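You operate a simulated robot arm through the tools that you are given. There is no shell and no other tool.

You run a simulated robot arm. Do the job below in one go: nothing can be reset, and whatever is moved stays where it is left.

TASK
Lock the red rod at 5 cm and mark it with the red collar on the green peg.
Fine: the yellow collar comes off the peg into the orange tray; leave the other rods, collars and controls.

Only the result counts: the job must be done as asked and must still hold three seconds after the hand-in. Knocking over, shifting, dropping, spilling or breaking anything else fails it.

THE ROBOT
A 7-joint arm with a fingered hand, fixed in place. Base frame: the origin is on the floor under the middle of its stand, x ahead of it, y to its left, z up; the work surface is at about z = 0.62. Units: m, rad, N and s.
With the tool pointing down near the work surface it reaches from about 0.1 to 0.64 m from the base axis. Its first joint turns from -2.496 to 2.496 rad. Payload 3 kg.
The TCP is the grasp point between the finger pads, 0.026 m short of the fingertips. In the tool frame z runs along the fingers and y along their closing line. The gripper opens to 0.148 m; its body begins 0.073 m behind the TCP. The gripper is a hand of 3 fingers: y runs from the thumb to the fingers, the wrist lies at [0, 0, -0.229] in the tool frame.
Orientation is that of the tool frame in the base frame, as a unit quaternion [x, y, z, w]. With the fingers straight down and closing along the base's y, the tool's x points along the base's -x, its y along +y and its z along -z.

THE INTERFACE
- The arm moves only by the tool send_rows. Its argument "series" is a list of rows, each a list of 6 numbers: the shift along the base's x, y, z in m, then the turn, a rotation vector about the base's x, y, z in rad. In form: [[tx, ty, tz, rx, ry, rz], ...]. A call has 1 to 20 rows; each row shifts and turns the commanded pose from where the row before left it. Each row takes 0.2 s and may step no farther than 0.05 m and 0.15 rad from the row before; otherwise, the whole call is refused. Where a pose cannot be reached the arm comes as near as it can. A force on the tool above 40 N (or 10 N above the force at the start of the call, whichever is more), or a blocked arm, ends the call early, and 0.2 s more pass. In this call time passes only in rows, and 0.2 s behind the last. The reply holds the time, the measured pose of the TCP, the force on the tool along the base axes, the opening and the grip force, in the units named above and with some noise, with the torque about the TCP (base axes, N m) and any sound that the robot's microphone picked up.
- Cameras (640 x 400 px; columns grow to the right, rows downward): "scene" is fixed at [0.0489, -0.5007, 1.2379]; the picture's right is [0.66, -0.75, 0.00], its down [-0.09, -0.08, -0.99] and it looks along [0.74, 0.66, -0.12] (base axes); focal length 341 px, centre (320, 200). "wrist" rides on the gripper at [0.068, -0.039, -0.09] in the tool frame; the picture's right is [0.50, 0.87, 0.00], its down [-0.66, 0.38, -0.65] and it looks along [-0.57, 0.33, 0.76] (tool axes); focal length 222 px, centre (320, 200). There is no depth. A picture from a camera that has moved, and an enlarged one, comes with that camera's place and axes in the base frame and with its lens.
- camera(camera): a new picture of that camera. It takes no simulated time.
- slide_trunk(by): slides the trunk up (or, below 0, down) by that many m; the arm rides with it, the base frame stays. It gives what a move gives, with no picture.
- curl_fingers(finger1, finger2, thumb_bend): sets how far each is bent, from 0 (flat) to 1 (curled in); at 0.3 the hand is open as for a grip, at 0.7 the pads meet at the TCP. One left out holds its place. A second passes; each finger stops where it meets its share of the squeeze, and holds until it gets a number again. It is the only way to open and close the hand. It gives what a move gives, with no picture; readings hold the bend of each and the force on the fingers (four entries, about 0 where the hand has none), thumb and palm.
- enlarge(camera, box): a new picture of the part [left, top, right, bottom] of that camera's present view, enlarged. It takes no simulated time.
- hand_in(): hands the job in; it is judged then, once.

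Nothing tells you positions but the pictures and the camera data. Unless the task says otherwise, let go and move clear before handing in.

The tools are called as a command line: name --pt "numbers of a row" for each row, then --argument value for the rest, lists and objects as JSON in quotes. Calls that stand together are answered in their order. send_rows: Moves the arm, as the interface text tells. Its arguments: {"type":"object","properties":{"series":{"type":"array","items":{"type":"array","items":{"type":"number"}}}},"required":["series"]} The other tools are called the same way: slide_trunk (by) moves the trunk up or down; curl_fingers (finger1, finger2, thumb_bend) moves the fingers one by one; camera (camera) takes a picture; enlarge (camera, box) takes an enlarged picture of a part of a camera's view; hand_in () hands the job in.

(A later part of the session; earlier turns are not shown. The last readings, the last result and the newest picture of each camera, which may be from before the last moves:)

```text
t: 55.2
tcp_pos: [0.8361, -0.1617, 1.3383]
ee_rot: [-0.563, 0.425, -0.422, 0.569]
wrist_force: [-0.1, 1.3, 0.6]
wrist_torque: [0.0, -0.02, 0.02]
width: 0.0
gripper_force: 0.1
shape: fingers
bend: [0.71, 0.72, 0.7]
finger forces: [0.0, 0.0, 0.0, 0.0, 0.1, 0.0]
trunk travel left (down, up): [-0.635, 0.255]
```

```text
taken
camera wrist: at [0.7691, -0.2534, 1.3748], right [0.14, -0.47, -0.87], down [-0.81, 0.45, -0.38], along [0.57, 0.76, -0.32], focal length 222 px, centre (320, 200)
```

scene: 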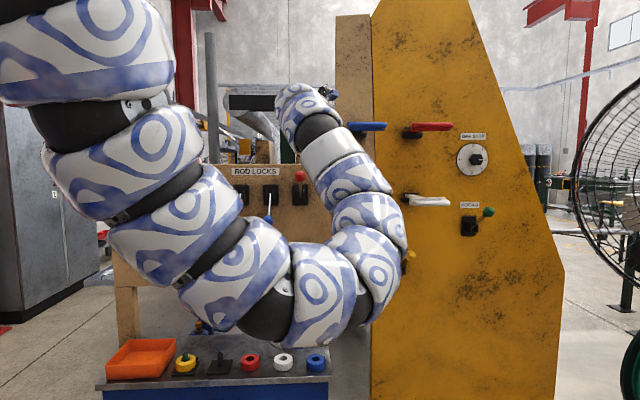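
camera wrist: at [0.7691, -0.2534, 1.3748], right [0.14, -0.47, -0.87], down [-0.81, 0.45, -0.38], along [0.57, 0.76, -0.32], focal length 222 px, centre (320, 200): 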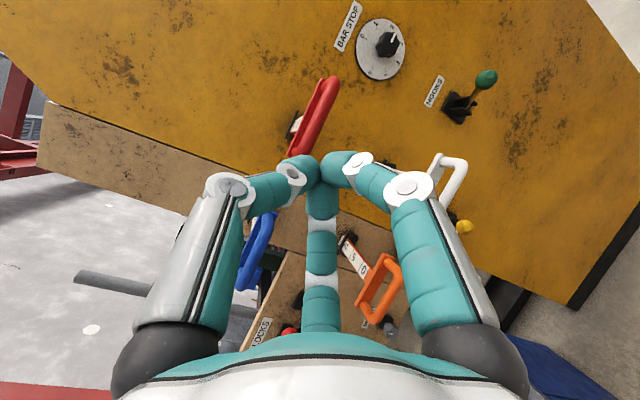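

I'm lined up with the red handle again. Now I'll approach and push the bar with the closed digits in small steps, watching for the force when contact starts.

send_rows --pt "0.032 0.009 -0.001 0 0 0" --pt "0.032 0.009 -0.001 0 0 0" --pt "0.032 0.009 -0.001 0 0 0" --pt "0.025 0.006 0 0 0 0"

camera --camera "wrist"

```text
t: 56.2
tcp_pos: [0.9589, -0.129, 1.3347]
ee_rot: [-0.564, 0.426, -0.422, 0.568]
wrist_force: [-0.3, -0.1, 0.1]
wrist_torque: [0.04, -0.03, 0.02]
width: 0.0001
gripper_force: 0.0
shape: fingers
bend: [0.71, 0.72, 0.7]
finger forces: [0.0, 0.0, 0.1, 0.1, 0.0, 0.0]
trunk travel left (down, up): [-0.635, 0.255]
```

```text
taken
camera wrist: at [0.8913, -0.2213, 1.3715], right [0.14, -0.47, -0.87], down [-0.81, 0.45, -0.37], along [0.57, 0.76, -0.32], focal length 222 px, centre (320, 200)
```

wrist: 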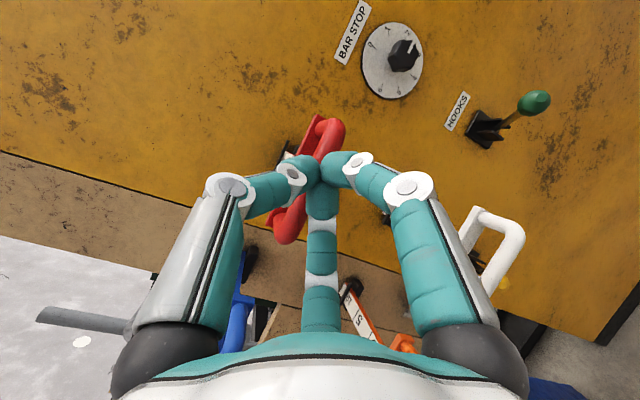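

send_rows --pt "0.004 0.004 0 0 0 0" --pt "0.004 0.004 0 0 0 0" --pt "0.004 0.004 0 0 0 0" --pt "0.004 0.004 0 0 0 0"

camera --camera "wrist"

```text
t: 57.2
tcp_pos: [0.9729, -0.1151, 1.3341]
ee_rot: [-0.564, 0.425, -0.422, 0.568]
wrist_force: [-0.6, -2.4, 1.4]
wrist_torque: [0.02, -0.04, 0.02]
width: 0.0003
gripper_force: 0.0
shape: fingers
bend: [0.71, 0.73, 0.7]
finger forces: [0.1, 0.0, 0.0, 0.1, 0.0, 0.0]
trunk travel left (down, up): [-0.635, 0.255]
```

```text
taken
camera wrist: at [0.9057, -0.2069, 1.3717], right [0.14, -0.47, -0.87], down [-0.81, 0.45, -0.38], along [0.57, 0.76, -0.32], focal length 222 px, centre (320, 200)
```

wrist: 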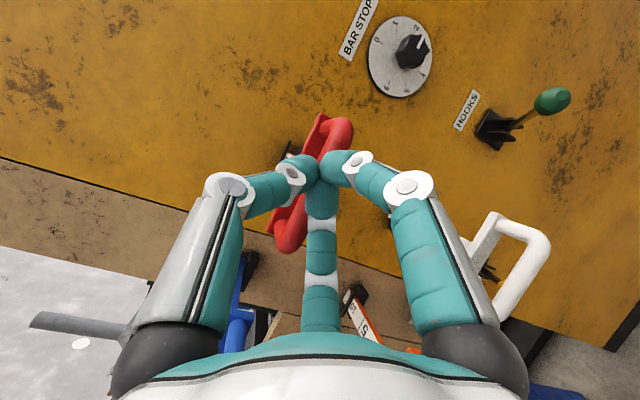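

The force is only about 2 N at the depth where it was 35 N before, so the rod is now free and moving. I'll continue most of the way.

send_rows --pt "0.005 0.005 0 0 0 0" --pt "0.005 0.005 0 0 0 0" --pt "0.005 0.005 0 0 0 0" --pt "0.005 0.005 0 0 0 0"

camera --camera "wrist"

enlarge --camera "wrist" --box '[250, 110, 330, 210]'

```text
t: 58.2
tcp_pos: [0.9932, -0.0947, 1.3338]
ee_rot: [-0.564, 0.424, -0.421, 0.569]
wrist_force: [-1.8, -1.4, 0.8]
wrist_torque: [0.02, -0.05, -0.03]
width: 0.0
gripper_force: 0.0
shape: fingers
bend: [0.71, 0.73, 0.7]
finger forces: [0.1, 0.0, 0.0, 0.1, 0.0, 0.0]
trunk travel left (down, up): [-0.635, 0.255]
```

```text
taken
camera wrist: at [0.9257, -0.1862, 1.3714], right [0.14, -0.47, -0.87], down [-0.81, 0.45, -0.38], along [0.57, 0.76, -0.32], focal length 222 px, centre (320, 200)
```

wrist: 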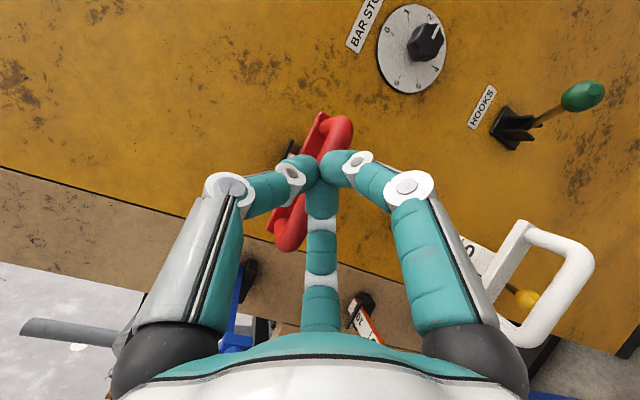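

```text
4.00 times, centred on (290, 160) of wrist
camera zoom: at [0.9257, -0.1862, 1.3714], right [0.14, -0.47, -0.87], down [-0.81, 0.45, -0.38], along [0.57, 0.76, -0.32], focal length 888 px, centre (440, 360)
```

zoom: 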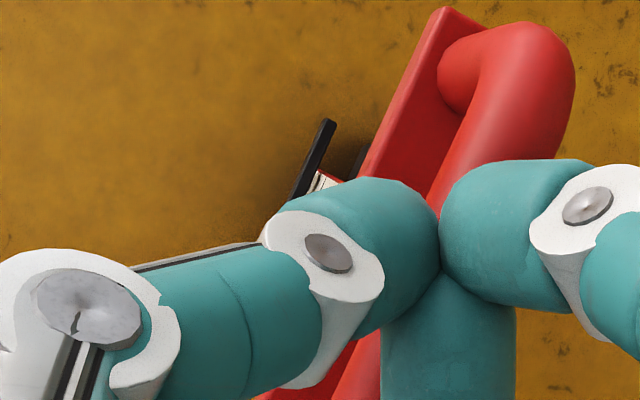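

The rod slides in freely. I'll back off and lift a bit to read the scale from above.

send_rows --pt "-0.02 -0.02 0 0 0 0" --pt "-0.03 -0.03 0.0 0 0 0" --pt "-0.02 -0.02 0.03 0 0 0" --pt "-0.0 -0.0 0.04 0 0 0" --pt "0 0 0.04 0 0 0"

camera --camera "wrist"

enlarge --camera "wrist" --box '[280, 60, 400, 160]'

```text
t: 59.4
tcp_pos: [0.9226, -0.1637, 1.4437]
ee_rot: [-0.564, 0.425, -0.422, 0.569]
wrist_force: [-0.3, 0.0, -0.8]
wrist_torque: [-0.03, 0.03, 0.03]
width: 0.0001
gripper_force: 0.1
shape: fingers
bend: [0.71, 0.72, 0.7]
finger forces: [0.1, 0.0, 0.1, 0.1, 0.0, 0.1]
trunk travel left (down, up): [-0.635, 0.255]
```

```text
taken
camera wrist: at [0.8558, -0.2555, 1.4804], right [0.14, -0.47, -0.87], down [-0.81, 0.45, -0.38], along [0.57, 0.76, -0.32], focal length 222 px, centre (320, 200)
```

wrist: 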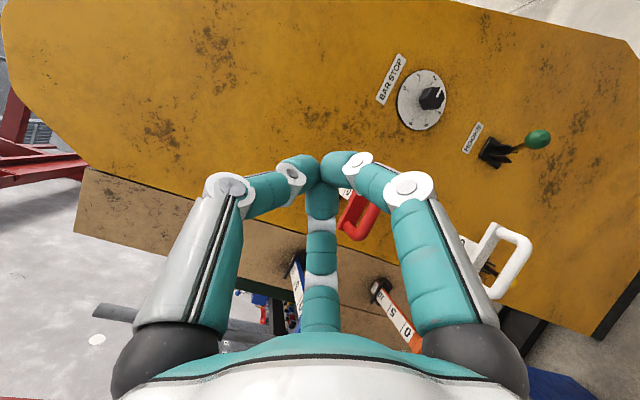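

```text
4.00 times, centred on (340, 110) of wrist
camera zoom: at [0.8558, -0.2555, 1.4804], right [0.14, -0.47, -0.87], down [-0.81, 0.45, -0.38], along [0.57, 0.76, -0.32], focal length 888 px, centre (240, 560)
```

zoom: 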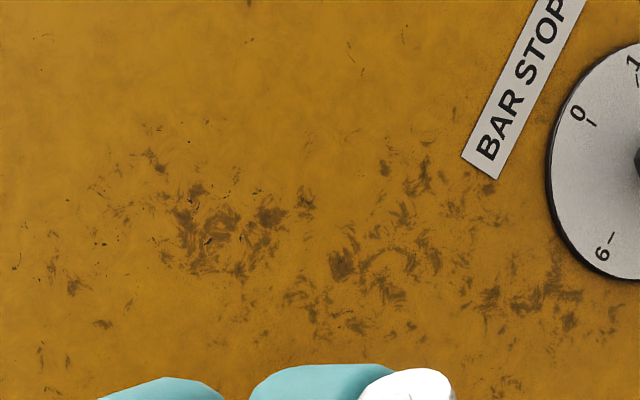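

The fist hides it; opening the hand here (clear of the handle) will uncover the view.

curl_fingers --finger1 0.2 --finger2 0.2 --thumb_bend 0.2

camera --camera "wrist"

enlarge --camera "wrist" --box '[310, 160, 380, 210]'

```text
t: 60.4
tcp_pos: [0.9239, -0.1662, 1.4415]
ee_rot: [-0.564, 0.425, -0.422, 0.569]
wrist_force: [0.4, 0.3, -0.9]
wrist_torque: [0.03, -0.04, -0.01]
width: 0.1468
gripper_force: 0.0
shape: fingers
bend: [0.2, 0.2, 0.2]
finger forces: [0.0, 0.0, 0.0, 0.0, 0.0, 0.1]
trunk travel left (down, up): [-0.635, 0.255]
```

```text
taken
camera wrist: at [0.856, -0.2557, 1.4796], right [0.14, -0.47, -0.87], down [-0.81, 0.45, -0.38], along [0.57, 0.76, -0.32], focal length 222 px, centre (320, 200)
```

wrist: 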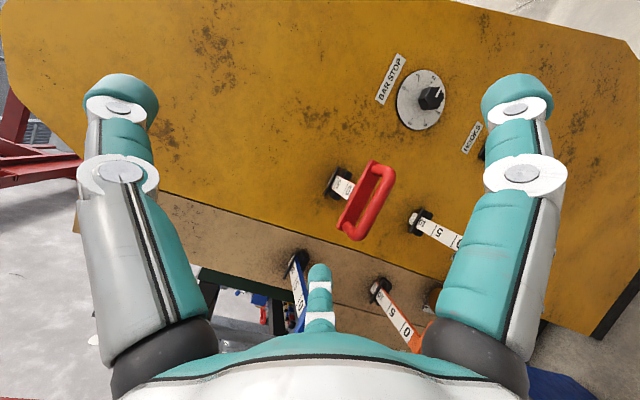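

```text
8.00 times, centred on (345, 185) of wrist
camera zoom: at [0.856, -0.2557, 1.4796], right [0.14, -0.47, -0.87], down [-0.81, 0.45, -0.38], along [0.57, 0.76, -0.32], focal length 1777 px, centre (120, 320)
```

zoom: 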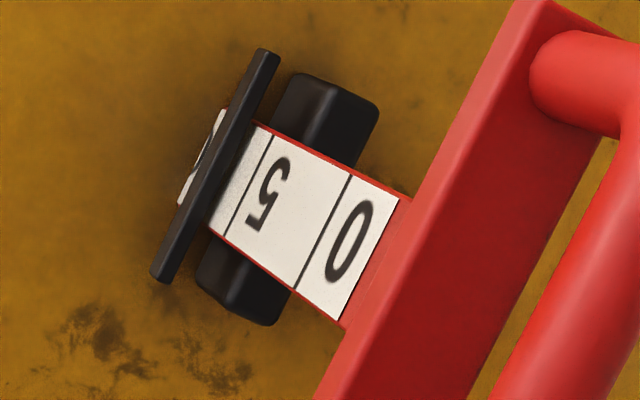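

Now the scale is readable: the pointer is a little past the 5 mark (about 6 cm after allowing for parallax). To get a parallax-free reading I'll raise the trunk and look from higher up.

slide_trunk --by 0.25

camera --camera "wrist"

```text
t: 63.0
tcp_pos: [0.9237, -0.1639, 1.6913]
ee_rot: [-0.563, 0.424, -0.422, 0.569]
wrist_force: [-0.1, -0.2, 0.6]
wrist_torque: [0.0, 0.0, 0.02]
width: 0.1463
gripper_force: 0.1
shape: fingers
bend: [0.2, 0.2, 0.2]
finger forces: [0.1, 0.1, 0.1, 0.0, 0.0, 0.1]
trunk travel left (down, up): [-0.885, 0.005]
```

```text
taken
camera wrist: at [0.8561, -0.2558, 1.7296], right [0.14, -0.47, -0.87], down [-0.81, 0.45, -0.38], along [0.57, 0.76, -0.32], focal length 222 px, centre (320, 200)
```

wrist: 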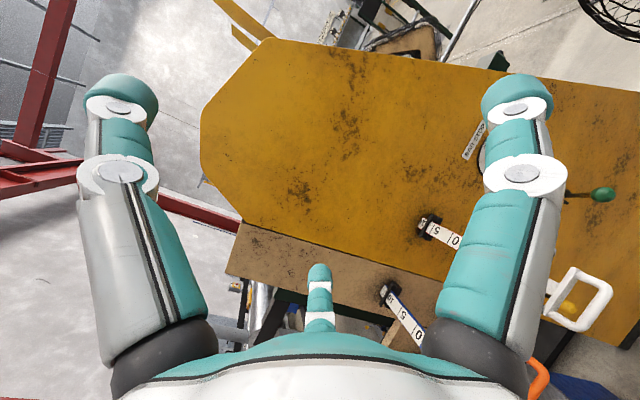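

enlarge --camera "wrist" --box '[405, 205, 475, 260]'

enlarge --camera "wrist" --box '[370, 275, 430, 350]'

```text
7.27 times, centred on (440, 232) of wrist
camera zoom: at [0.8561, -0.2558, 1.7296], right [0.14, -0.47, -0.87], down [-0.81, 0.45, -0.38], along [0.57, 0.76, -0.32], focal length 1615 px, centre (-553, -36)
```

zoom: 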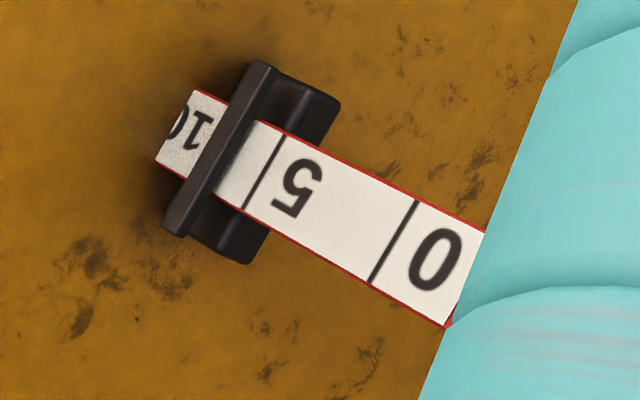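

```text
5.33 times, centred on (400, 312) of wrist
camera zoom: at [0.8561, -0.2558, 1.7296], right [0.14, -0.47, -0.87], down [-0.81, 0.45, -0.38], along [0.57, 0.76, -0.32], focal length 1185 px, centre (-107, -400)
```

zoom: 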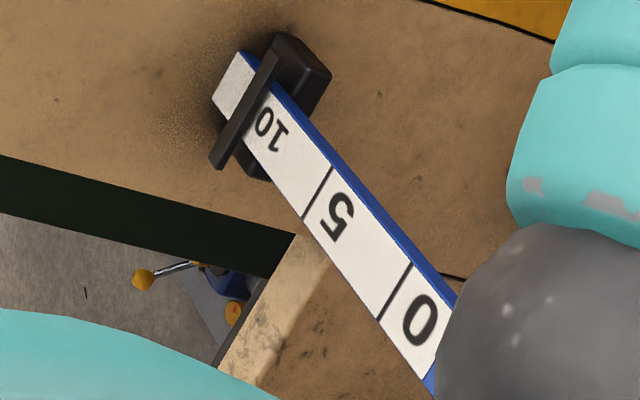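

From here the pointer reads about 6.5 after parallax, which fits a start of 10.0 minus the 3.5 cm I pushed. I need about 1.5 cm more, so I'll go back down and finish the push.

slide_trunk --by -0.25

curl_fingers --finger1 0.72 --finger2 0.72 --thumb_bend 0.72

send_rows --pt "0 0 -0.04 0 0 0" --pt "0 0 -0.04 0 0 0" --pt "0.02 0.02 -0.028 0 0 0" --pt "0.025 0.025 0 0 0 0"

```text
t: 65.5
tcp_pos: [0.9235, -0.1652, 1.4423]
ee_rot: [-0.563, 0.425, -0.423, 0.568]
wrist_force: [-0.6, -0.3, -0.4]
wrist_torque: [0.02, 0.0, 0.0]
width: 0.1467
gripper_force: 0.2
shape: fingers
bend: [0.2, 0.2, 0.2]
finger forces: [0.0, 0.1, 0.0, 0.0, 0.0, 0.0]
trunk travel left (down, up): [-0.635, 0.255]
```

```text
t: 66.5
tcp_pos: [0.9233, -0.1657, 1.442]
ee_rot: [-0.564, 0.424, -0.422, 0.568]
wrist_force: [-0.6, -0.1, -0.1]
wrist_torque: [-0.03, 0.01, -0.04]
width: 0.0
gripper_force: 0.0
shape: fingers
bend: [0.71, 0.71, 0.71]
finger forces: [0.0, 0.0, 0.0, 0.0, 0.0, 0.1]
trunk travel left (down, up): [-0.635, 0.255]
```

```text
t: 67.5
tcp_pos: [0.9688, -0.1175, 1.3347]
ee_rot: [-0.563, 0.426, -0.423, 0.568]
wrist_force: [-1.0, -0.6, 0.1]
wrist_torque: [0.02, 0.02, 0.01]
width: 0.0001
gripper_force: 0.0
shape: fingers
bend: [0.71, 0.71, 0.71]
finger forces: [0.1, 0.1, 0.0, 0.0, 0.0, 0.0]
trunk travel left (down, up): [-0.635, 0.255]
```

send_rows --pt "0.01 0.01 0 0 0 0" --pt "0.01 0.01 0 0 0 0" --pt "0.005 0.005 0 0 0 0" --pt "0.005 0.005 0 0 0 0" --pt "0.0025 0.0025 0 0 0 0"

```text
t: 68.8
tcp_pos: [1.0013, -0.088, 1.3349]
ee_rot: [-0.564, 0.425, -0.422, 0.569]
wrist_force: [-1.9, -3.2, 1.3]
wrist_torque: [0.01, -0.03, -0.02]
width: 0.0004
gripper_force: 0.1
shape: fingers
bend: [0.71, 0.72, 0.71]
finger forces: [0.1, 0.0, 0.0, 0.0, 0.1, 0.0]
trunk travel left (down, up): [-0.635, 0.255]
```

send_rows --pt "0.0022 0.0022 0 0 0 0"

send_rows --pt "-0.02 -0.02 0 0 0 0" --pt "-0.03 -0.03 0.0 0 0 0" --pt "-0.025 -0.025 0.03 0 0 0" --pt "-0.0 -0.0 0.04 0 0 0" --pt "0 0 0.04 0 0 0"

curl_fingers --finger1 0.2 --finger2 0.2 --thumb_bend 0.2

slide_trunk --by 0.25

camera --camera "wrist"

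enlarge --camera "wrist" --box '[405, 205, 475, 260]'

```text
t: 69.2
tcp_pos: [1.0034, -0.0856, 1.3336]
ee_rot: [-0.563, 0.425, -0.422, 0.569]
wrist_force: [-2.2, -3.7, 1.0]
wrist_torque: [0.02, -0.03, -0.01]
width: 0.0002
gripper_force: 0.1
shape: fingers
bend: [0.71, 0.72, 0.71]
finger forces: [0.0, 0.1, 0.1, 0.0, 0.0, 0.0]
trunk travel left (down, up): [-0.635, 0.255]
```

```text
t: 70.3
tcp_pos: [0.9303, -0.1596, 1.4425]
ee_rot: [-0.564, 0.425, -0.422, 0.569]
wrist_force: [-1.2, -0.1, -0.3]
wrist_torque: [-0.03, -0.04, 0.03]
width: 0.0
gripper_force: 0.0
shape: fingers
bend: [0.71, 0.71, 0.71]
finger forces: [0.0, 0.1, 0.0, 0.0, 0.0, 0.0]
trunk travel left (down, up): [-0.635, 0.255]
```

```text
t: 71.3
tcp_pos: [0.9309, -0.1598, 1.4428]
ee_rot: [-0.564, 0.425, -0.422, 0.568]
wrist_force: [0.4, 0.5, -0.4]
wrist_torque: [0.0, 0.0, 0.04]
width: 0.1466
gripper_force: 0.1
shape: fingers
bend: [0.2, 0.2, 0.2]
finger forces: [0.0, 0.0, 0.1, 0.0, 0.0, 0.0]
trunk travel left (down, up): [-0.635, 0.255]
```

```text
t: 73.9
tcp_pos: [0.9296, -0.1585, 1.692]
ee_rot: [-0.563, 0.424, -0.423, 0.569]
wrist_force: [-0.6, -0.5, 0.1]
wrist_torque: [0.01, -0.02, -0.02]
width: 0.1464
gripper_force: 0.1
shape: fingers
bend: [0.2, 0.2, 0.2]
finger forces: [0.0, 0.0, 0.0, 0.0, 0.0, 0.1]
trunk travel left (down, up): [-0.885, 0.005]
```

```text
taken
camera wrist: at [0.863, -0.2507, 1.7295], right [0.14, -0.47, -0.87], down [-0.81, 0.45, -0.38], along [0.57, 0.76, -0.32], focal length 222 px, centre (320, 200)
```

wrist: 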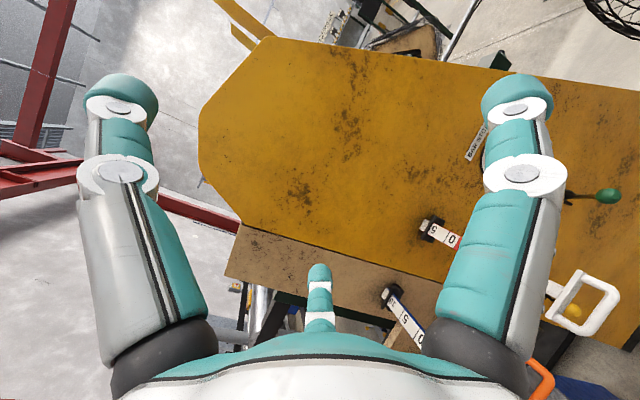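

```text
7.27 times, centred on (440, 232) of wrist
camera zoom: at [0.863, -0.2507, 1.7295], right [0.14, -0.47, -0.87], down [-0.81, 0.45, -0.38], along [0.57, 0.76, -0.32], focal length 1615 px, centre (-553, -36)
```

zoom: 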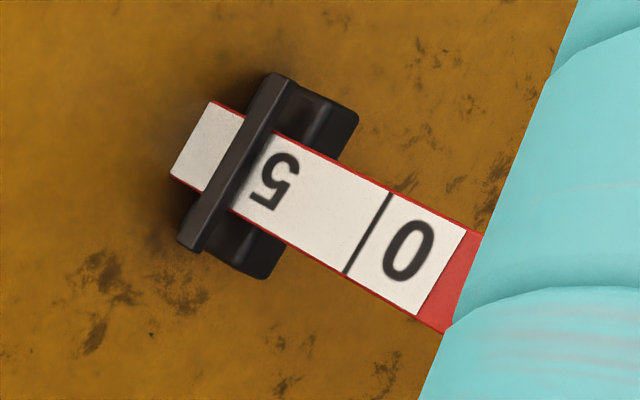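

The pointer now sits right over the 5 mark. I'll zoom in more to measure it precisely.

enlarge --camera "wrist" --box '[420, 213, 460, 245]'

enlarge --camera "wrist" --box '[375, 280, 415, 310]'

```text
12.50 times, centred on (440, 229) of wrist
camera zoom: at [0.863, -0.2507, 1.7295], right [0.14, -0.47, -0.87], down [-0.81, 0.45, -0.38], along [0.57, 0.76, -0.32], focal length 2776 px, centre (-1180, -162)
```

zoom: 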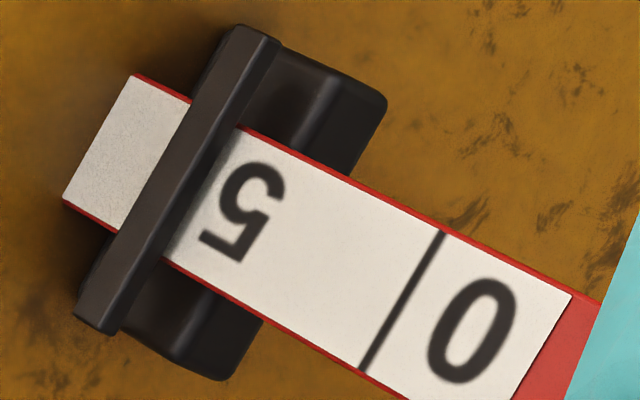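

```text
13.33 times, centred on (395, 295) of wrist
camera zoom: at [0.863, -0.2507, 1.7295], right [0.14, -0.47, -0.87], down [-0.81, 0.45, -0.38], along [0.57, 0.76, -0.32], focal length 2962 px, centre (-680, -1067)
```

zoom: 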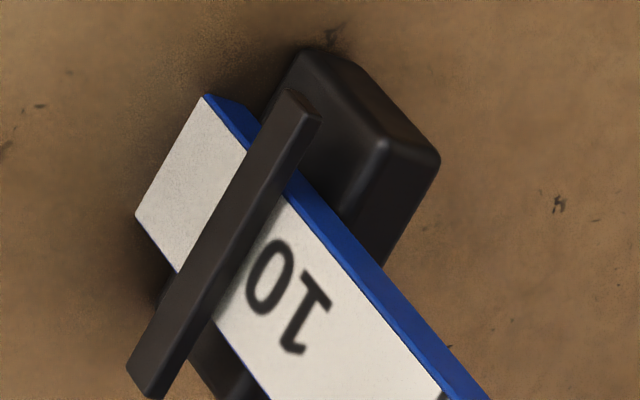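

To pin the value down I'll take a second, lower view of the same state, where the 5 mark should be visible in front of the pointer.

slide_trunk --by -0.25

camera --camera "wrist"

enlarge --camera "wrist" --box '[315, 165, 365, 200]'

enlarge --camera "wrist" --box '[400, 195, 470, 250]'

enlarge --camera "wrist" --box '[360, 265, 430, 345]'

```text
t: 76.5
tcp_pos: [0.9305, -0.1589, 1.4418]
ee_rot: [-0.564, 0.424, -0.422, 0.569]
wrist_force: [-0.4, -0.6, 0.0]
wrist_torque: [0.0, 0.02, -0.04]
width: 0.1466
gripper_force: 0.1
shape: fingers
bend: [0.2, 0.2, 0.2]
finger forces: [0.0, 0.0, 0.0, 0.1, 0.0, 0.0]
trunk travel left (down, up): [-0.635, 0.255]
```

```text
taken
camera wrist: at [0.8628, -0.2506, 1.4796], right [0.14, -0.47, -0.87], down [-0.81, 0.45, -0.38], along [0.57, 0.76, -0.32], focal length 222 px, centre (320, 200)
```

wrist: 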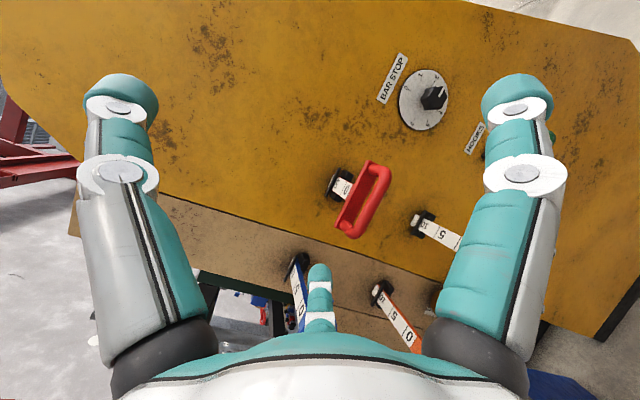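

```text
11.43 times, centred on (340, 182) of wrist
camera zoom: at [0.8628, -0.2506, 1.4796], right [0.14, -0.47, -0.87], down [-0.81, 0.45, -0.38], along [0.57, 0.76, -0.32], focal length 2538 px, centre (91, 400)
```

zoom: 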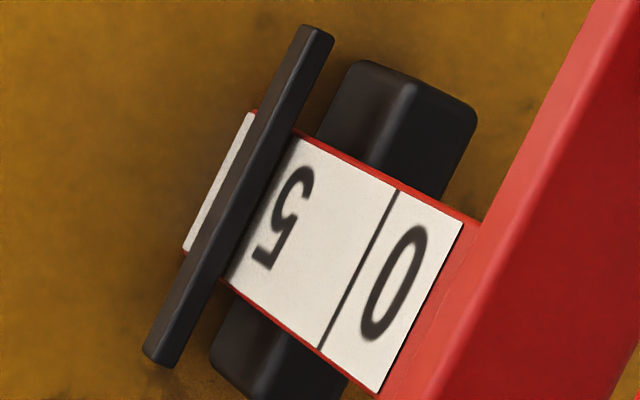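

```text
7.27 times, centred on (435, 222) of wrist
camera zoom: at [0.8628, -0.2506, 1.4796], right [0.14, -0.47, -0.87], down [-0.81, 0.45, -0.38], along [0.57, 0.76, -0.32], focal length 1615 px, centre (-516, 36)
```

zoom: 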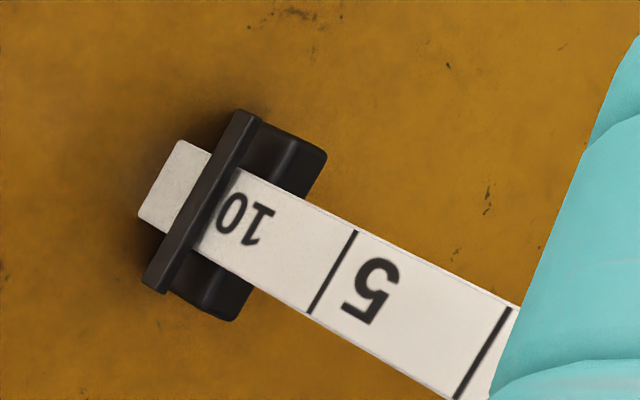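

```text
5.00 times, centred on (395, 305) of wrist
camera zoom: at [0.8628, -0.2506, 1.4796], right [0.14, -0.47, -0.87], down [-0.81, 0.45, -0.38], along [0.57, 0.76, -0.32], focal length 1111 px, centre (-55, -325)
```

zoom: 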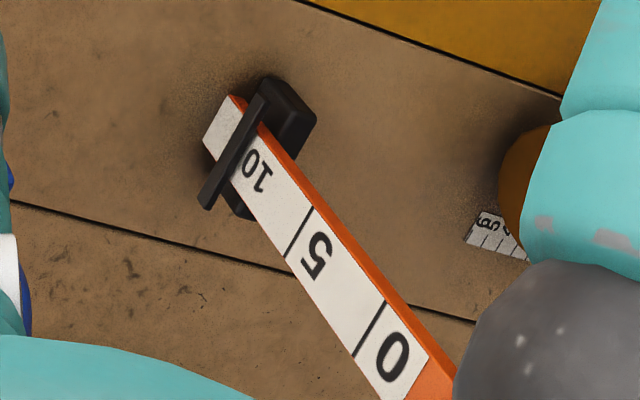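

Averaging the views (and calibrating on the other rods, which read 10), I put the red rod at about 4.8, roughly 2 mm too deep. I'll hook the bar with just the thumb and draw it out about 2 mm.

curl_fingers --finger1 0.25 --finger2 0.25 --thumb_bend 0.3

send_rows --pt "0 0 -0.034 0 0 0" --pt "0 0 -0.034 0 0 0" --pt "0 0 -0.034 0 0 0" --pt "0.022 0.019 0 0 0 0" --pt "0.022 0.019 0 0 0 0" --pt "0.022 0.019 0 0 0 0"

camera --camera "wrist"

```text
t: 77.5
tcp_pos: [0.9309, -0.16, 1.4421]
ee_rot: [-0.564, 0.425, -0.422, 0.569]
wrist_force: [0.4, -0.1, 0.8]
wrist_torque: [-0.02, 0.01, -0.02]
width: 0.1326
gripper_force: 0.1
shape: fingers
bend: [0.25, 0.25, 0.3]
finger forces: [0.1, 0.0, 0.0, 0.0, 0.0, 0.1]
trunk travel left (down, up): [-0.635, 0.255]
```

```text
t: 78.9
tcp_pos: [0.9967, -0.1024, 1.3403]
ee_rot: [-0.564, 0.424, -0.422, 0.569]
wrist_force: [0.2, -0.2, -0.6]
wrist_torque: [-0.05, -0.02, 0.01]
width: 0.1323
gripper_force: 0.0
shape: fingers
bend: [0.25, 0.25, 0.3]
finger forces: [0.0, 0.1, 0.0, 0.0, 0.0, 0.0]
trunk travel left (down, up): [-0.635, 0.255]
```

```text
taken
camera wrist: at [0.929, -0.1934, 1.3778], right [0.14, -0.47, -0.87], down [-0.81, 0.45, -0.38], along [0.57, 0.76, -0.32], focal length 222 px, centre (320, 200)
```

wrist: 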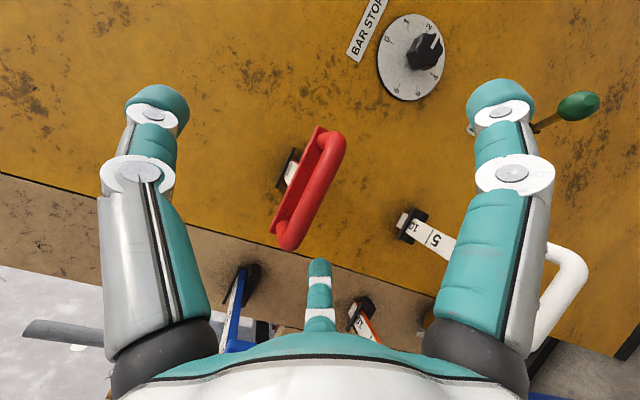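

send_rows --pt "0.0157 0.0097 0 0 0 0" --pt "0.0157 0.0097 0 0 0 0" --pt "0.0157 0.0097 0 0 0 0"

camera --camera "wrist"

```text
t: 79.7
tcp_pos: [1.0037, -0.0984, 1.3397]
ee_rot: [-0.563, 0.425, -0.422, 0.569]
wrist_force: [0.5, -0.5, 1.0]
wrist_torque: [0.0, 0.02, -0.01]
width: 0.1325
gripper_force: 0.0
shape: fingers
bend: [0.25, 0.25, 0.3]
finger forces: [0.0, 0.0, 0.1, 0.0, 0.1, 0.1]
out of reach, approached as far as the arm can: row 1, 2, 3
trunk travel left (down, up): [-0.635, 0.255]
```

```text
taken
camera wrist: at [0.9365, -0.1895, 1.3774], right [0.14, -0.47, -0.87], down [-0.81, 0.45, -0.38], along [0.57, 0.76, -0.32], focal length 222 px, centre (320, 200)
```

wrist: 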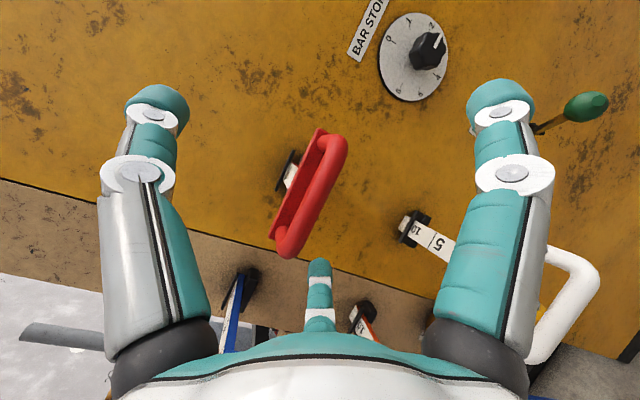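

The arm is at full stretch here. Pointing the hand straight ahead may give a little more reach, so I'll try that once.

send_rows --pt "-0.01 0.0 0 0 0 -0.1" --pt "0.0 0.005 0 0 0 -0.1" --pt "0.01 0.007 0 0 0 -0.08" --pt "0.012 0.005 0 0 0 0" --pt "0.012 0.005 0 0 0 0"

camera --camera "wrist"

```text
t: 80.9
tcp_pos: [1.0305, -0.0765, 1.3395]
ee_rot: [-0.5, 0.499, -0.498, 0.504]
wrist_force: [0.9, -0.1, 0.5]
wrist_torque: [-0.01, 0.01, -0.03]
width: 0.1324
gripper_force: 0.1
shape: fingers
bend: [0.25, 0.25, 0.3]
finger forces: [0.0, 0.0, 0.1, 0.1, 0.1, 0.0]
trunk travel left (down, up): [-0.635, 0.255]
```

```text
taken
camera wrist: at [0.9397, -0.145, 1.3774], right [0.01, -0.49, -0.87], down [-0.66, 0.65, -0.38], along [0.75, 0.57, -0.32], focal length 222 px, centre (320, 200)
```

wrist: 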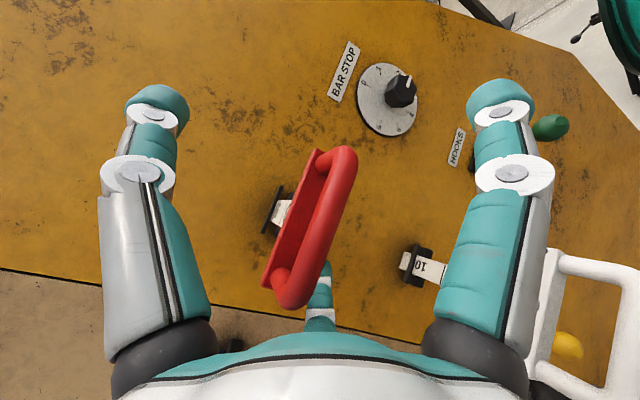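

That works with the hand straight ahead. A little further, then I'll curl the thumb behind the bar.

send_rows --pt "0.009 0.0 0 0 0 0" --pt "0.009 0.0 0 0 0 0"

curl_fingers --thumb_bend 0.5

camera --camera "wrist"

```text
t: 81.5
tcp_pos: [1.0477, -0.0755, 1.3409]
ee_rot: [-0.499, 0.499, -0.498, 0.504]
wrist_force: [0.2, 0.5, 0.6]
wrist_torque: [0.0, -0.01, -0.01]
width: 0.1323
gripper_force: 0.1
shape: fingers
bend: [0.25, 0.25, 0.3]
finger forces: [0.0, 0.0, 0.0, 0.1, 0.0, 0.0]
trunk travel left (down, up): [-0.635, 0.255]
```

```text
t: 82.5
tcp_pos: [1.0464, -0.0763, 1.3402]
ee_rot: [-0.499, 0.499, -0.498, 0.505]
wrist_force: [0.5, 0.0, -0.5]
wrist_torque: [0.04, 0.01, -0.03]
width: 0.1026
gripper_force: 0.0
shape: fingers
bend: [0.25, 0.25, 0.5]
finger forces: [0.0, 0.0, 0.0, 0.1, 0.1, 0.1]
trunk travel left (down, up): [-0.635, 0.255]
```

```text
taken
camera wrist: at [0.9564, -0.1455, 1.3773], right [0.01, -0.49, -0.87], down [-0.66, 0.65, -0.38], along [0.75, 0.57, -0.32], focal length 222 px, centre (320, 200)
```

wrist: 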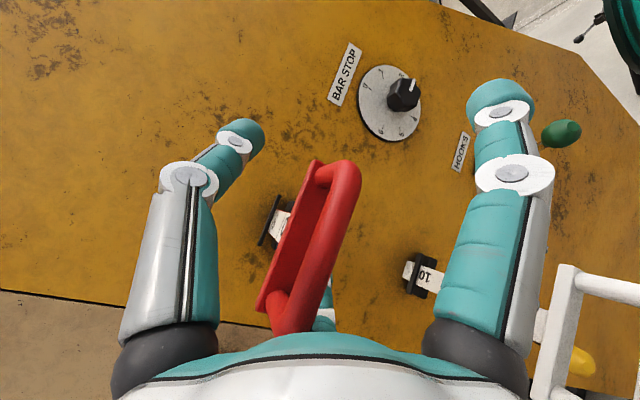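

curl_fingers --thumb_bend 0.64

camera --camera "wrist"

enlarge --camera "wrist" --box '[230, 130, 390, 250]'

```text
t: 83.5
tcp_pos: [1.047, -0.0763, 1.3399]
ee_rot: [-0.499, 0.499, -0.497, 0.505]
wrist_force: [0.7, -0.7, -0.2]
wrist_torque: [0.0, 0.01, 0.01]
width: 0.0841
gripper_force: 0.0
shape: fingers
bend: [0.25, 0.25, 0.64]
finger forces: [0.0, 0.0, 0.0, 0.1, 0.1, 0.0]
trunk travel left (down, up): [-0.635, 0.255]
```

```text
taken
camera wrist: at [0.9564, -0.1455, 1.3774], right [0.01, -0.49, -0.87], down [-0.66, 0.65, -0.38], along [0.75, 0.57, -0.32], focal length 222 px, centre (320, 200)
```

wrist: 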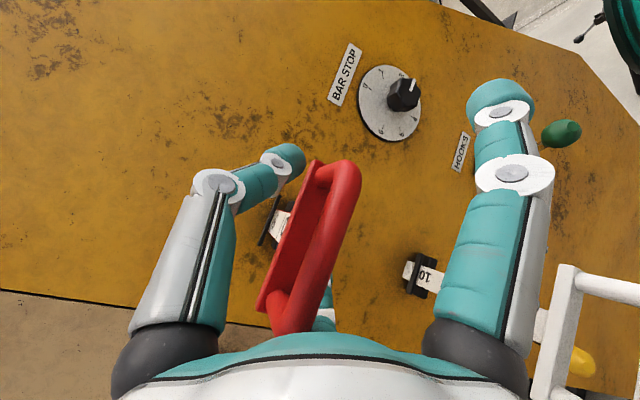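

```text
3.33 times, centred on (310, 190) of wrist
camera zoom: at [0.9564, -0.1455, 1.3774], right [0.01, -0.49, -0.87], down [-0.66, 0.65, -0.38], along [0.75, 0.57, -0.32], focal length 740 px, centre (353, 233)
```

zoom: 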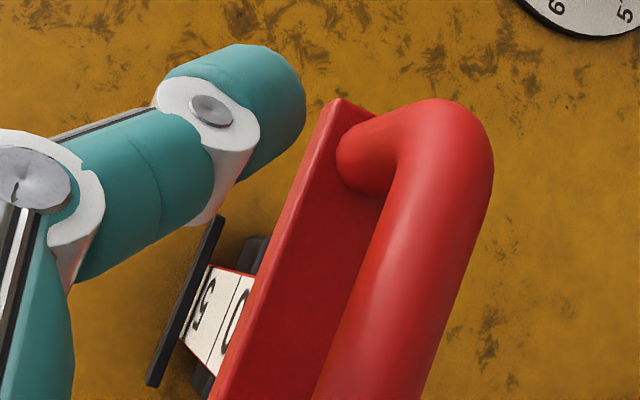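

The thumb is about to come down between bar and plate. I'll back off 7 mm so it doesn't press on the plate, then curl it.

send_rows --pt "-0.005 -0.004 0.002 0 0 0"

curl_fingers --thumb_bend 0.7

camera --camera "wrist"

enlarge --camera "wrist" --box '[230, 130, 390, 250]'

```text
t: 83.9
tcp_pos: [1.0415, -0.0812, 1.3419]
ee_rot: [-0.499, 0.499, -0.498, 0.504]
wrist_force: [0.1, -0.5, 0.1]
wrist_torque: [0.02, -0.03, 0.02]
width: 0.084
gripper_force: 0.1
shape: fingers
bend: [0.25, 0.25, 0.64]
finger forces: [0.0, 0.1, 0.0, 0.0, 0.1, 0.1]
trunk travel left (down, up): [-0.635, 0.255]
```

```text
t: 84.9
tcp_pos: [1.0414, -0.0796, 1.343]
ee_rot: [-0.499, 0.499, -0.497, 0.504]
wrist_force: [0.2, 0.9, 0.6]
wrist_torque: [-0.02, 0.01, -0.05]
width: 0.0775
gripper_force: 0.0
shape: fingers
bend: [0.25, 0.25, 0.7]
finger forces: [0.0, 0.1, 0.1, 0.0, 0.1, 0.0]
trunk travel left (down, up): [-0.635, 0.255]
```

```text
taken
camera wrist: at [0.9514, -0.1492, 1.3791], right [0.01, -0.49, -0.87], down [-0.66, 0.65, -0.38], along [0.75, 0.57, -0.32], focal length 222 px, centre (320, 200)
```

wrist: 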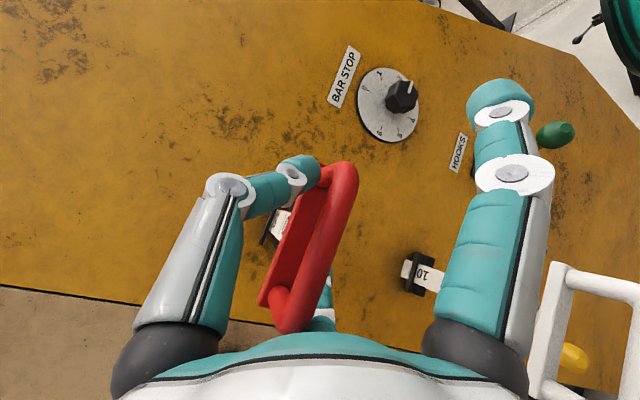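

```text
3.33 times, centred on (310, 190) of wrist
camera zoom: at [0.9514, -0.1492, 1.3791], right [0.01, -0.49, -0.87], down [-0.66, 0.65, -0.38], along [0.75, 0.57, -0.32], focal length 740 px, centre (353, 233)
```

zoom: 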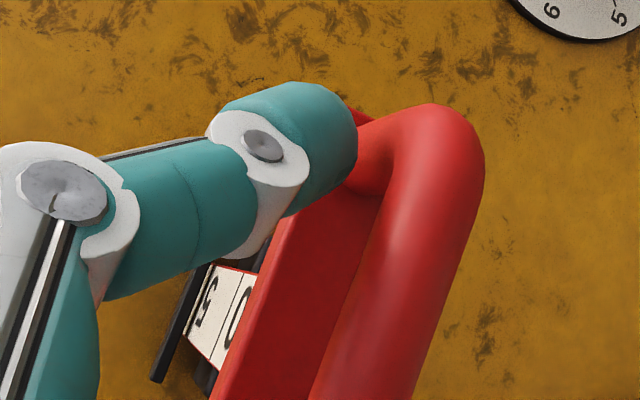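

The thumb is landing close to the handle's right leg. I'll lift it, shift 2 cm left along the bar, and curl again.

curl_fingers --thumb_bend 0.58

send_rows --pt "-0.008 0.008 0 0 0 0" --pt "-0.008 0.008 0 0 0 0"

curl_fingers --thumb_bend 0.72

enlarge --camera "wrist" --box '[230, 130, 390, 250]'

```text
t: 85.9
tcp_pos: [1.0409, -0.0801, 1.3411]
ee_rot: [-0.499, 0.499, -0.497, 0.505]
wrist_force: [0.6, -0.2, 0.0]
wrist_torque: [0.02, -0.03, 0.0]
width: 0.0927
gripper_force: 0.0
shape: fingers
bend: [0.25, 0.25, 0.57]
finger forces: [0.1, 0.0, 0.0, 0.1, 0.1, 0.0]
trunk travel left (down, up): [-0.635, 0.255]
```

```text
t: 86.5
tcp_pos: [1.0252, -0.065, 1.3421]
ee_rot: [-0.5, 0.5, -0.497, 0.504]
wrist_force: [-0.2, 0.6, -0.5]
wrist_torque: [-0.02, -0.01, 0.0]
width: 0.0927
gripper_force: 0.0
shape: fingers
bend: [0.25, 0.25, 0.57]
finger forces: [0.0, 0.1, 0.1, 0.1, 0.1, 0.1]
trunk travel left (down, up): [-0.635, 0.255]
```

```text
t: 87.5
tcp_pos: [1.0258, -0.0648, 1.3421]
ee_rot: [-0.499, 0.5, -0.497, 0.504]
wrist_force: [0.6, -0.4, -0.1]
wrist_torque: [0.0, -0.04, 0.03]
width: 0.0754
gripper_force: 0.1
shape: fingers
bend: [0.25, 0.25, 0.72]
finger forces: [0.0, 0.0, 0.0, 0.0, 0.0, 0.0]
trunk travel left (down, up): [-0.635, 0.255]
```

```text
3.33 times, centred on (310, 190) of wrist
camera zoom: at [0.9353, -0.1335, 1.3793], right [0.01, -0.49, -0.87], down [-0.66, 0.65, -0.38], along [0.75, 0.57, -0.32], focal length 740 px, centre (353, 233)
```

zoom: 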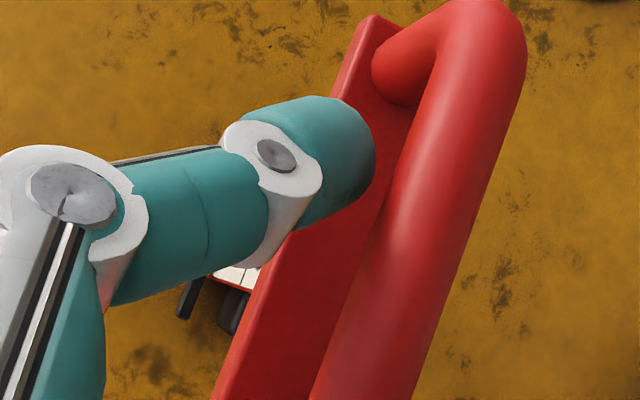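

The thumb tip is now inside the handle. I'll lower 9 mm for a better hook, then draw back in 1 mm steps watching for the friction force.

send_rows --pt "0 0 -0.009 0 0 0"

send_rows --pt "-0.001 -0.001 0 0 0 0" --pt "-0.001 -0.001 0 0 0 0"

enlarge --camera "wrist" --box '[230, 130, 390, 250]'

```text
t: 87.9
tcp_pos: [1.0254, -0.0639, 1.3334]
ee_rot: [-0.499, 0.499, -0.497, 0.505]
wrist_force: [-0.1, 0.4, 3.3]
wrist_torque: [0.02, -0.02, 0.0]
width: 0.077
gripper_force: 1.2
shape: fingers
bend: [0.25, 0.25, 0.71]
finger forces: [0.0, 0.1, 0.0, 0.0, 2.1, 0.0]
trunk travel left (down, up): [-0.635, 0.255]
```

```text
t: 88.5
tcp_pos: [1.023, -0.0642, 1.3336]
ee_rot: [-0.499, 0.499, -0.498, 0.504]
wrist_force: [3.9, 4.0, 2.8]
wrist_torque: [-0.04, -0.04, 0.02]
width: 0.0775
gripper_force: 2.2
shape: fingers
bend: [0.25, 0.25, 0.7]
finger forces: [0.1, 0.0, 0.0, 0.1, 4.2, 0.0]
trunk travel left (down, up): [-0.635, 0.255]
```

```text
3.33 times, centred on (310, 190) of wrist
camera zoom: at [0.9332, -0.1338, 1.3703], right [0.01, -0.49, -0.87], down [-0.66, 0.65, -0.38], along [0.75, 0.57, -0.32], focal length 740 px, centre (353, 233)
```

zoom: 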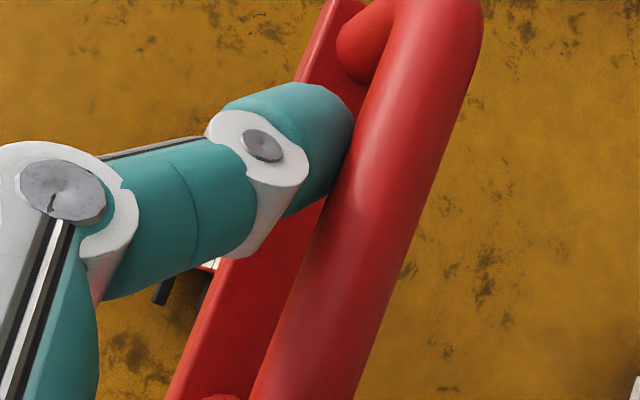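

Contact, about 5.6 N, which is around the sliding friction. Two more small steps.

send_rows --pt "-0.001 -0.001 0 0 0 0"

send_rows --pt "-0.0005 -0.0005 0 0 0 0"

```text
t: 88.9
tcp_pos: [1.0218, -0.0659, 1.3321]
ee_rot: [-0.499, 0.499, -0.498, 0.504]
wrist_force: [2.0, 3.8, 2.8]
wrist_torque: [-0.03, -0.03, 0.08]
width: 0.0776
gripper_force: 2.2
shape: fingers
bend: [0.25, 0.25, 0.69]
finger forces: [0.0, 0.0, 0.1, 0.0, 4.4, 0.1]
trunk travel left (down, up): [-0.635, 0.255]
```

```text
t: 89.3
tcp_pos: [1.0214, -0.067, 1.3319]
ee_rot: [-0.5, 0.499, -0.497, 0.505]
wrist_force: [2.7, 3.3, 2.8]
wrist_torque: [-0.02, -0.06, 0.07]
width: 0.0777
gripper_force: 2.1
shape: fingers
bend: [0.25, 0.25, 0.69]
finger forces: [0.0, 0.0, 0.1, 0.0, 4.8, 0.0]
trunk travel left (down, up): [-0.635, 0.255]
```

The force has levelled off at sliding friction, so the rod has come out about 2-3 mm. I'll unload the thumb forward, lift it clear, and re-measure from the same two viewpoints.

send_rows --pt "0.003 0.003 0 0 0 0"

curl_fingers --thumb_bend 0.3

send_rows --pt "-0.02 -0.02 0 0 0 0.06" --pt "-0.03 -0.03 0.0 0 0 0.08" --pt "-0.025 -0.025 0.03 0 0 0.07" --pt "-0.01 -0.01 0.04 0 0 0.07" --pt "-0.01 -0.015 0.04 0 0 0"

camera --camera "wrist"

```text
t: 89.7
tcp_pos: [1.0245, -0.0653, 1.3337]
ee_rot: [-0.5, 0.5, -0.497, 0.503]
wrist_force: [1.1, 0.6, 2.1]
wrist_torque: [0.0, 0.01, 0.01]
width: 0.0769
gripper_force: 0.8
shape: fingers
bend: [0.25, 0.25, 0.71]
finger forces: [0.0, 0.1, 0.1, 0.0, 1.7, 0.0]
trunk travel left (down, up): [-0.635, 0.255]
```

```text
t: 90.7
tcp_pos: [1.0248, -0.0645, 1.3334]
ee_rot: [-0.499, 0.499, -0.497, 0.504]
wrist_force: [0.2, -0.7, -0.3]
wrist_torque: [0.01, 0.0, -0.03]
width: 0.1325
gripper_force: 0.2
shape: fingers
bend: [0.25, 0.25, 0.3]
finger forces: [0.0, 0.0, 0.0, 0.0, 0.1, 0.1]
trunk travel left (down, up): [-0.635, 0.255]
```

```text
t: 91.9
tcp_pos: [0.9287, -0.1652, 1.4446]
ee_rot: [-0.564, 0.424, -0.423, 0.568]
wrist_force: [-0.7, 0.6, 0.3]
wrist_torque: [0.0, -0.04, 0.0]
width: 0.1323
gripper_force: 0.1
shape: fingers
bend: [0.25, 0.25, 0.3]
finger forces: [0.1, 0.0, 0.0, 0.0, 0.0, 0.1]
trunk travel left (down, up): [-0.635, 0.255]
```

```text
taken
camera wrist: at [0.8605, -0.2568, 1.4815], right [0.14, -0.47, -0.87], down [-0.81, 0.45, -0.38], along [0.57, 0.76, -0.32], focal length 222 px, centre (320, 200)
```

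wrist: 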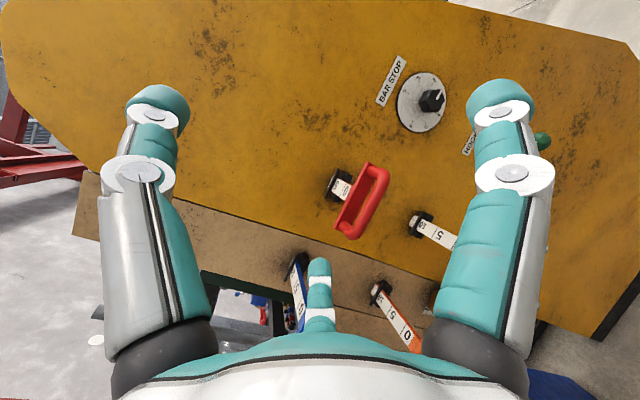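

enlarge --camera "wrist" --box '[315, 168, 365, 203]'

curl_fingers --finger1 0.2 --finger2 0.2 --thumb_bend 0.2

slide_trunk --by 0.25

enlarge --camera "wrist" --box '[420, 213, 460, 245]'

```text
11.43 times, centred on (340, 186) of wrist
camera zoom: at [0.8605, -0.2568, 1.4815], right [0.14, -0.47, -0.87], down [-0.81, 0.45, -0.38], along [0.57, 0.76, -0.32], focal length 2538 px, centre (91, 366)
```

zoom: 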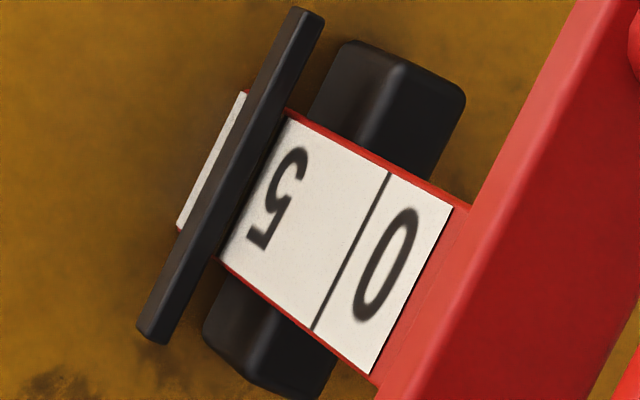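

```text
t: 92.9
tcp_pos: [0.928, -0.165, 1.4432]
ee_rot: [-0.565, 0.424, -0.422, 0.568]
wrist_force: [0.1, 0.2, -1.3]
wrist_torque: [0.02, 0.0, 0.02]
width: 0.1466
gripper_force: 0.1
shape: fingers
bend: [0.2, 0.2, 0.2]
finger forces: [0.0, 0.1, 0.0, 0.0, 0.0, 0.1]
trunk travel left (down, up): [-0.635, 0.255]
```

```text
t: 95.5
tcp_pos: [0.9296, -0.1651, 1.6934]
ee_rot: [-0.563, 0.425, -0.423, 0.569]
wrist_force: [0.5, 0.4, -0.7]
wrist_torque: [0.02, -0.01, -0.03]
width: 0.1466
gripper_force: 0.1
shape: fingers
bend: [0.2, 0.2, 0.2]
finger forces: [0.0, 0.0, 0.1, 0.1, 0.0, 0.0]
trunk travel left (down, up): [-0.885, 0.005]
```

```text
12.50 times, centred on (440, 229) of wrist
camera zoom: at [0.8609, -0.2566, 1.7306], right [0.14, -0.47, -0.87], down [-0.81, 0.45, -0.38], along [0.57, 0.76, -0.32], focal length 2776 px, centre (-1180, -162)
```

zoom: 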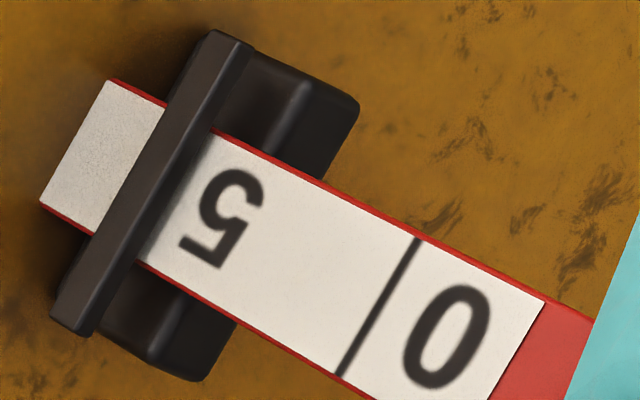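

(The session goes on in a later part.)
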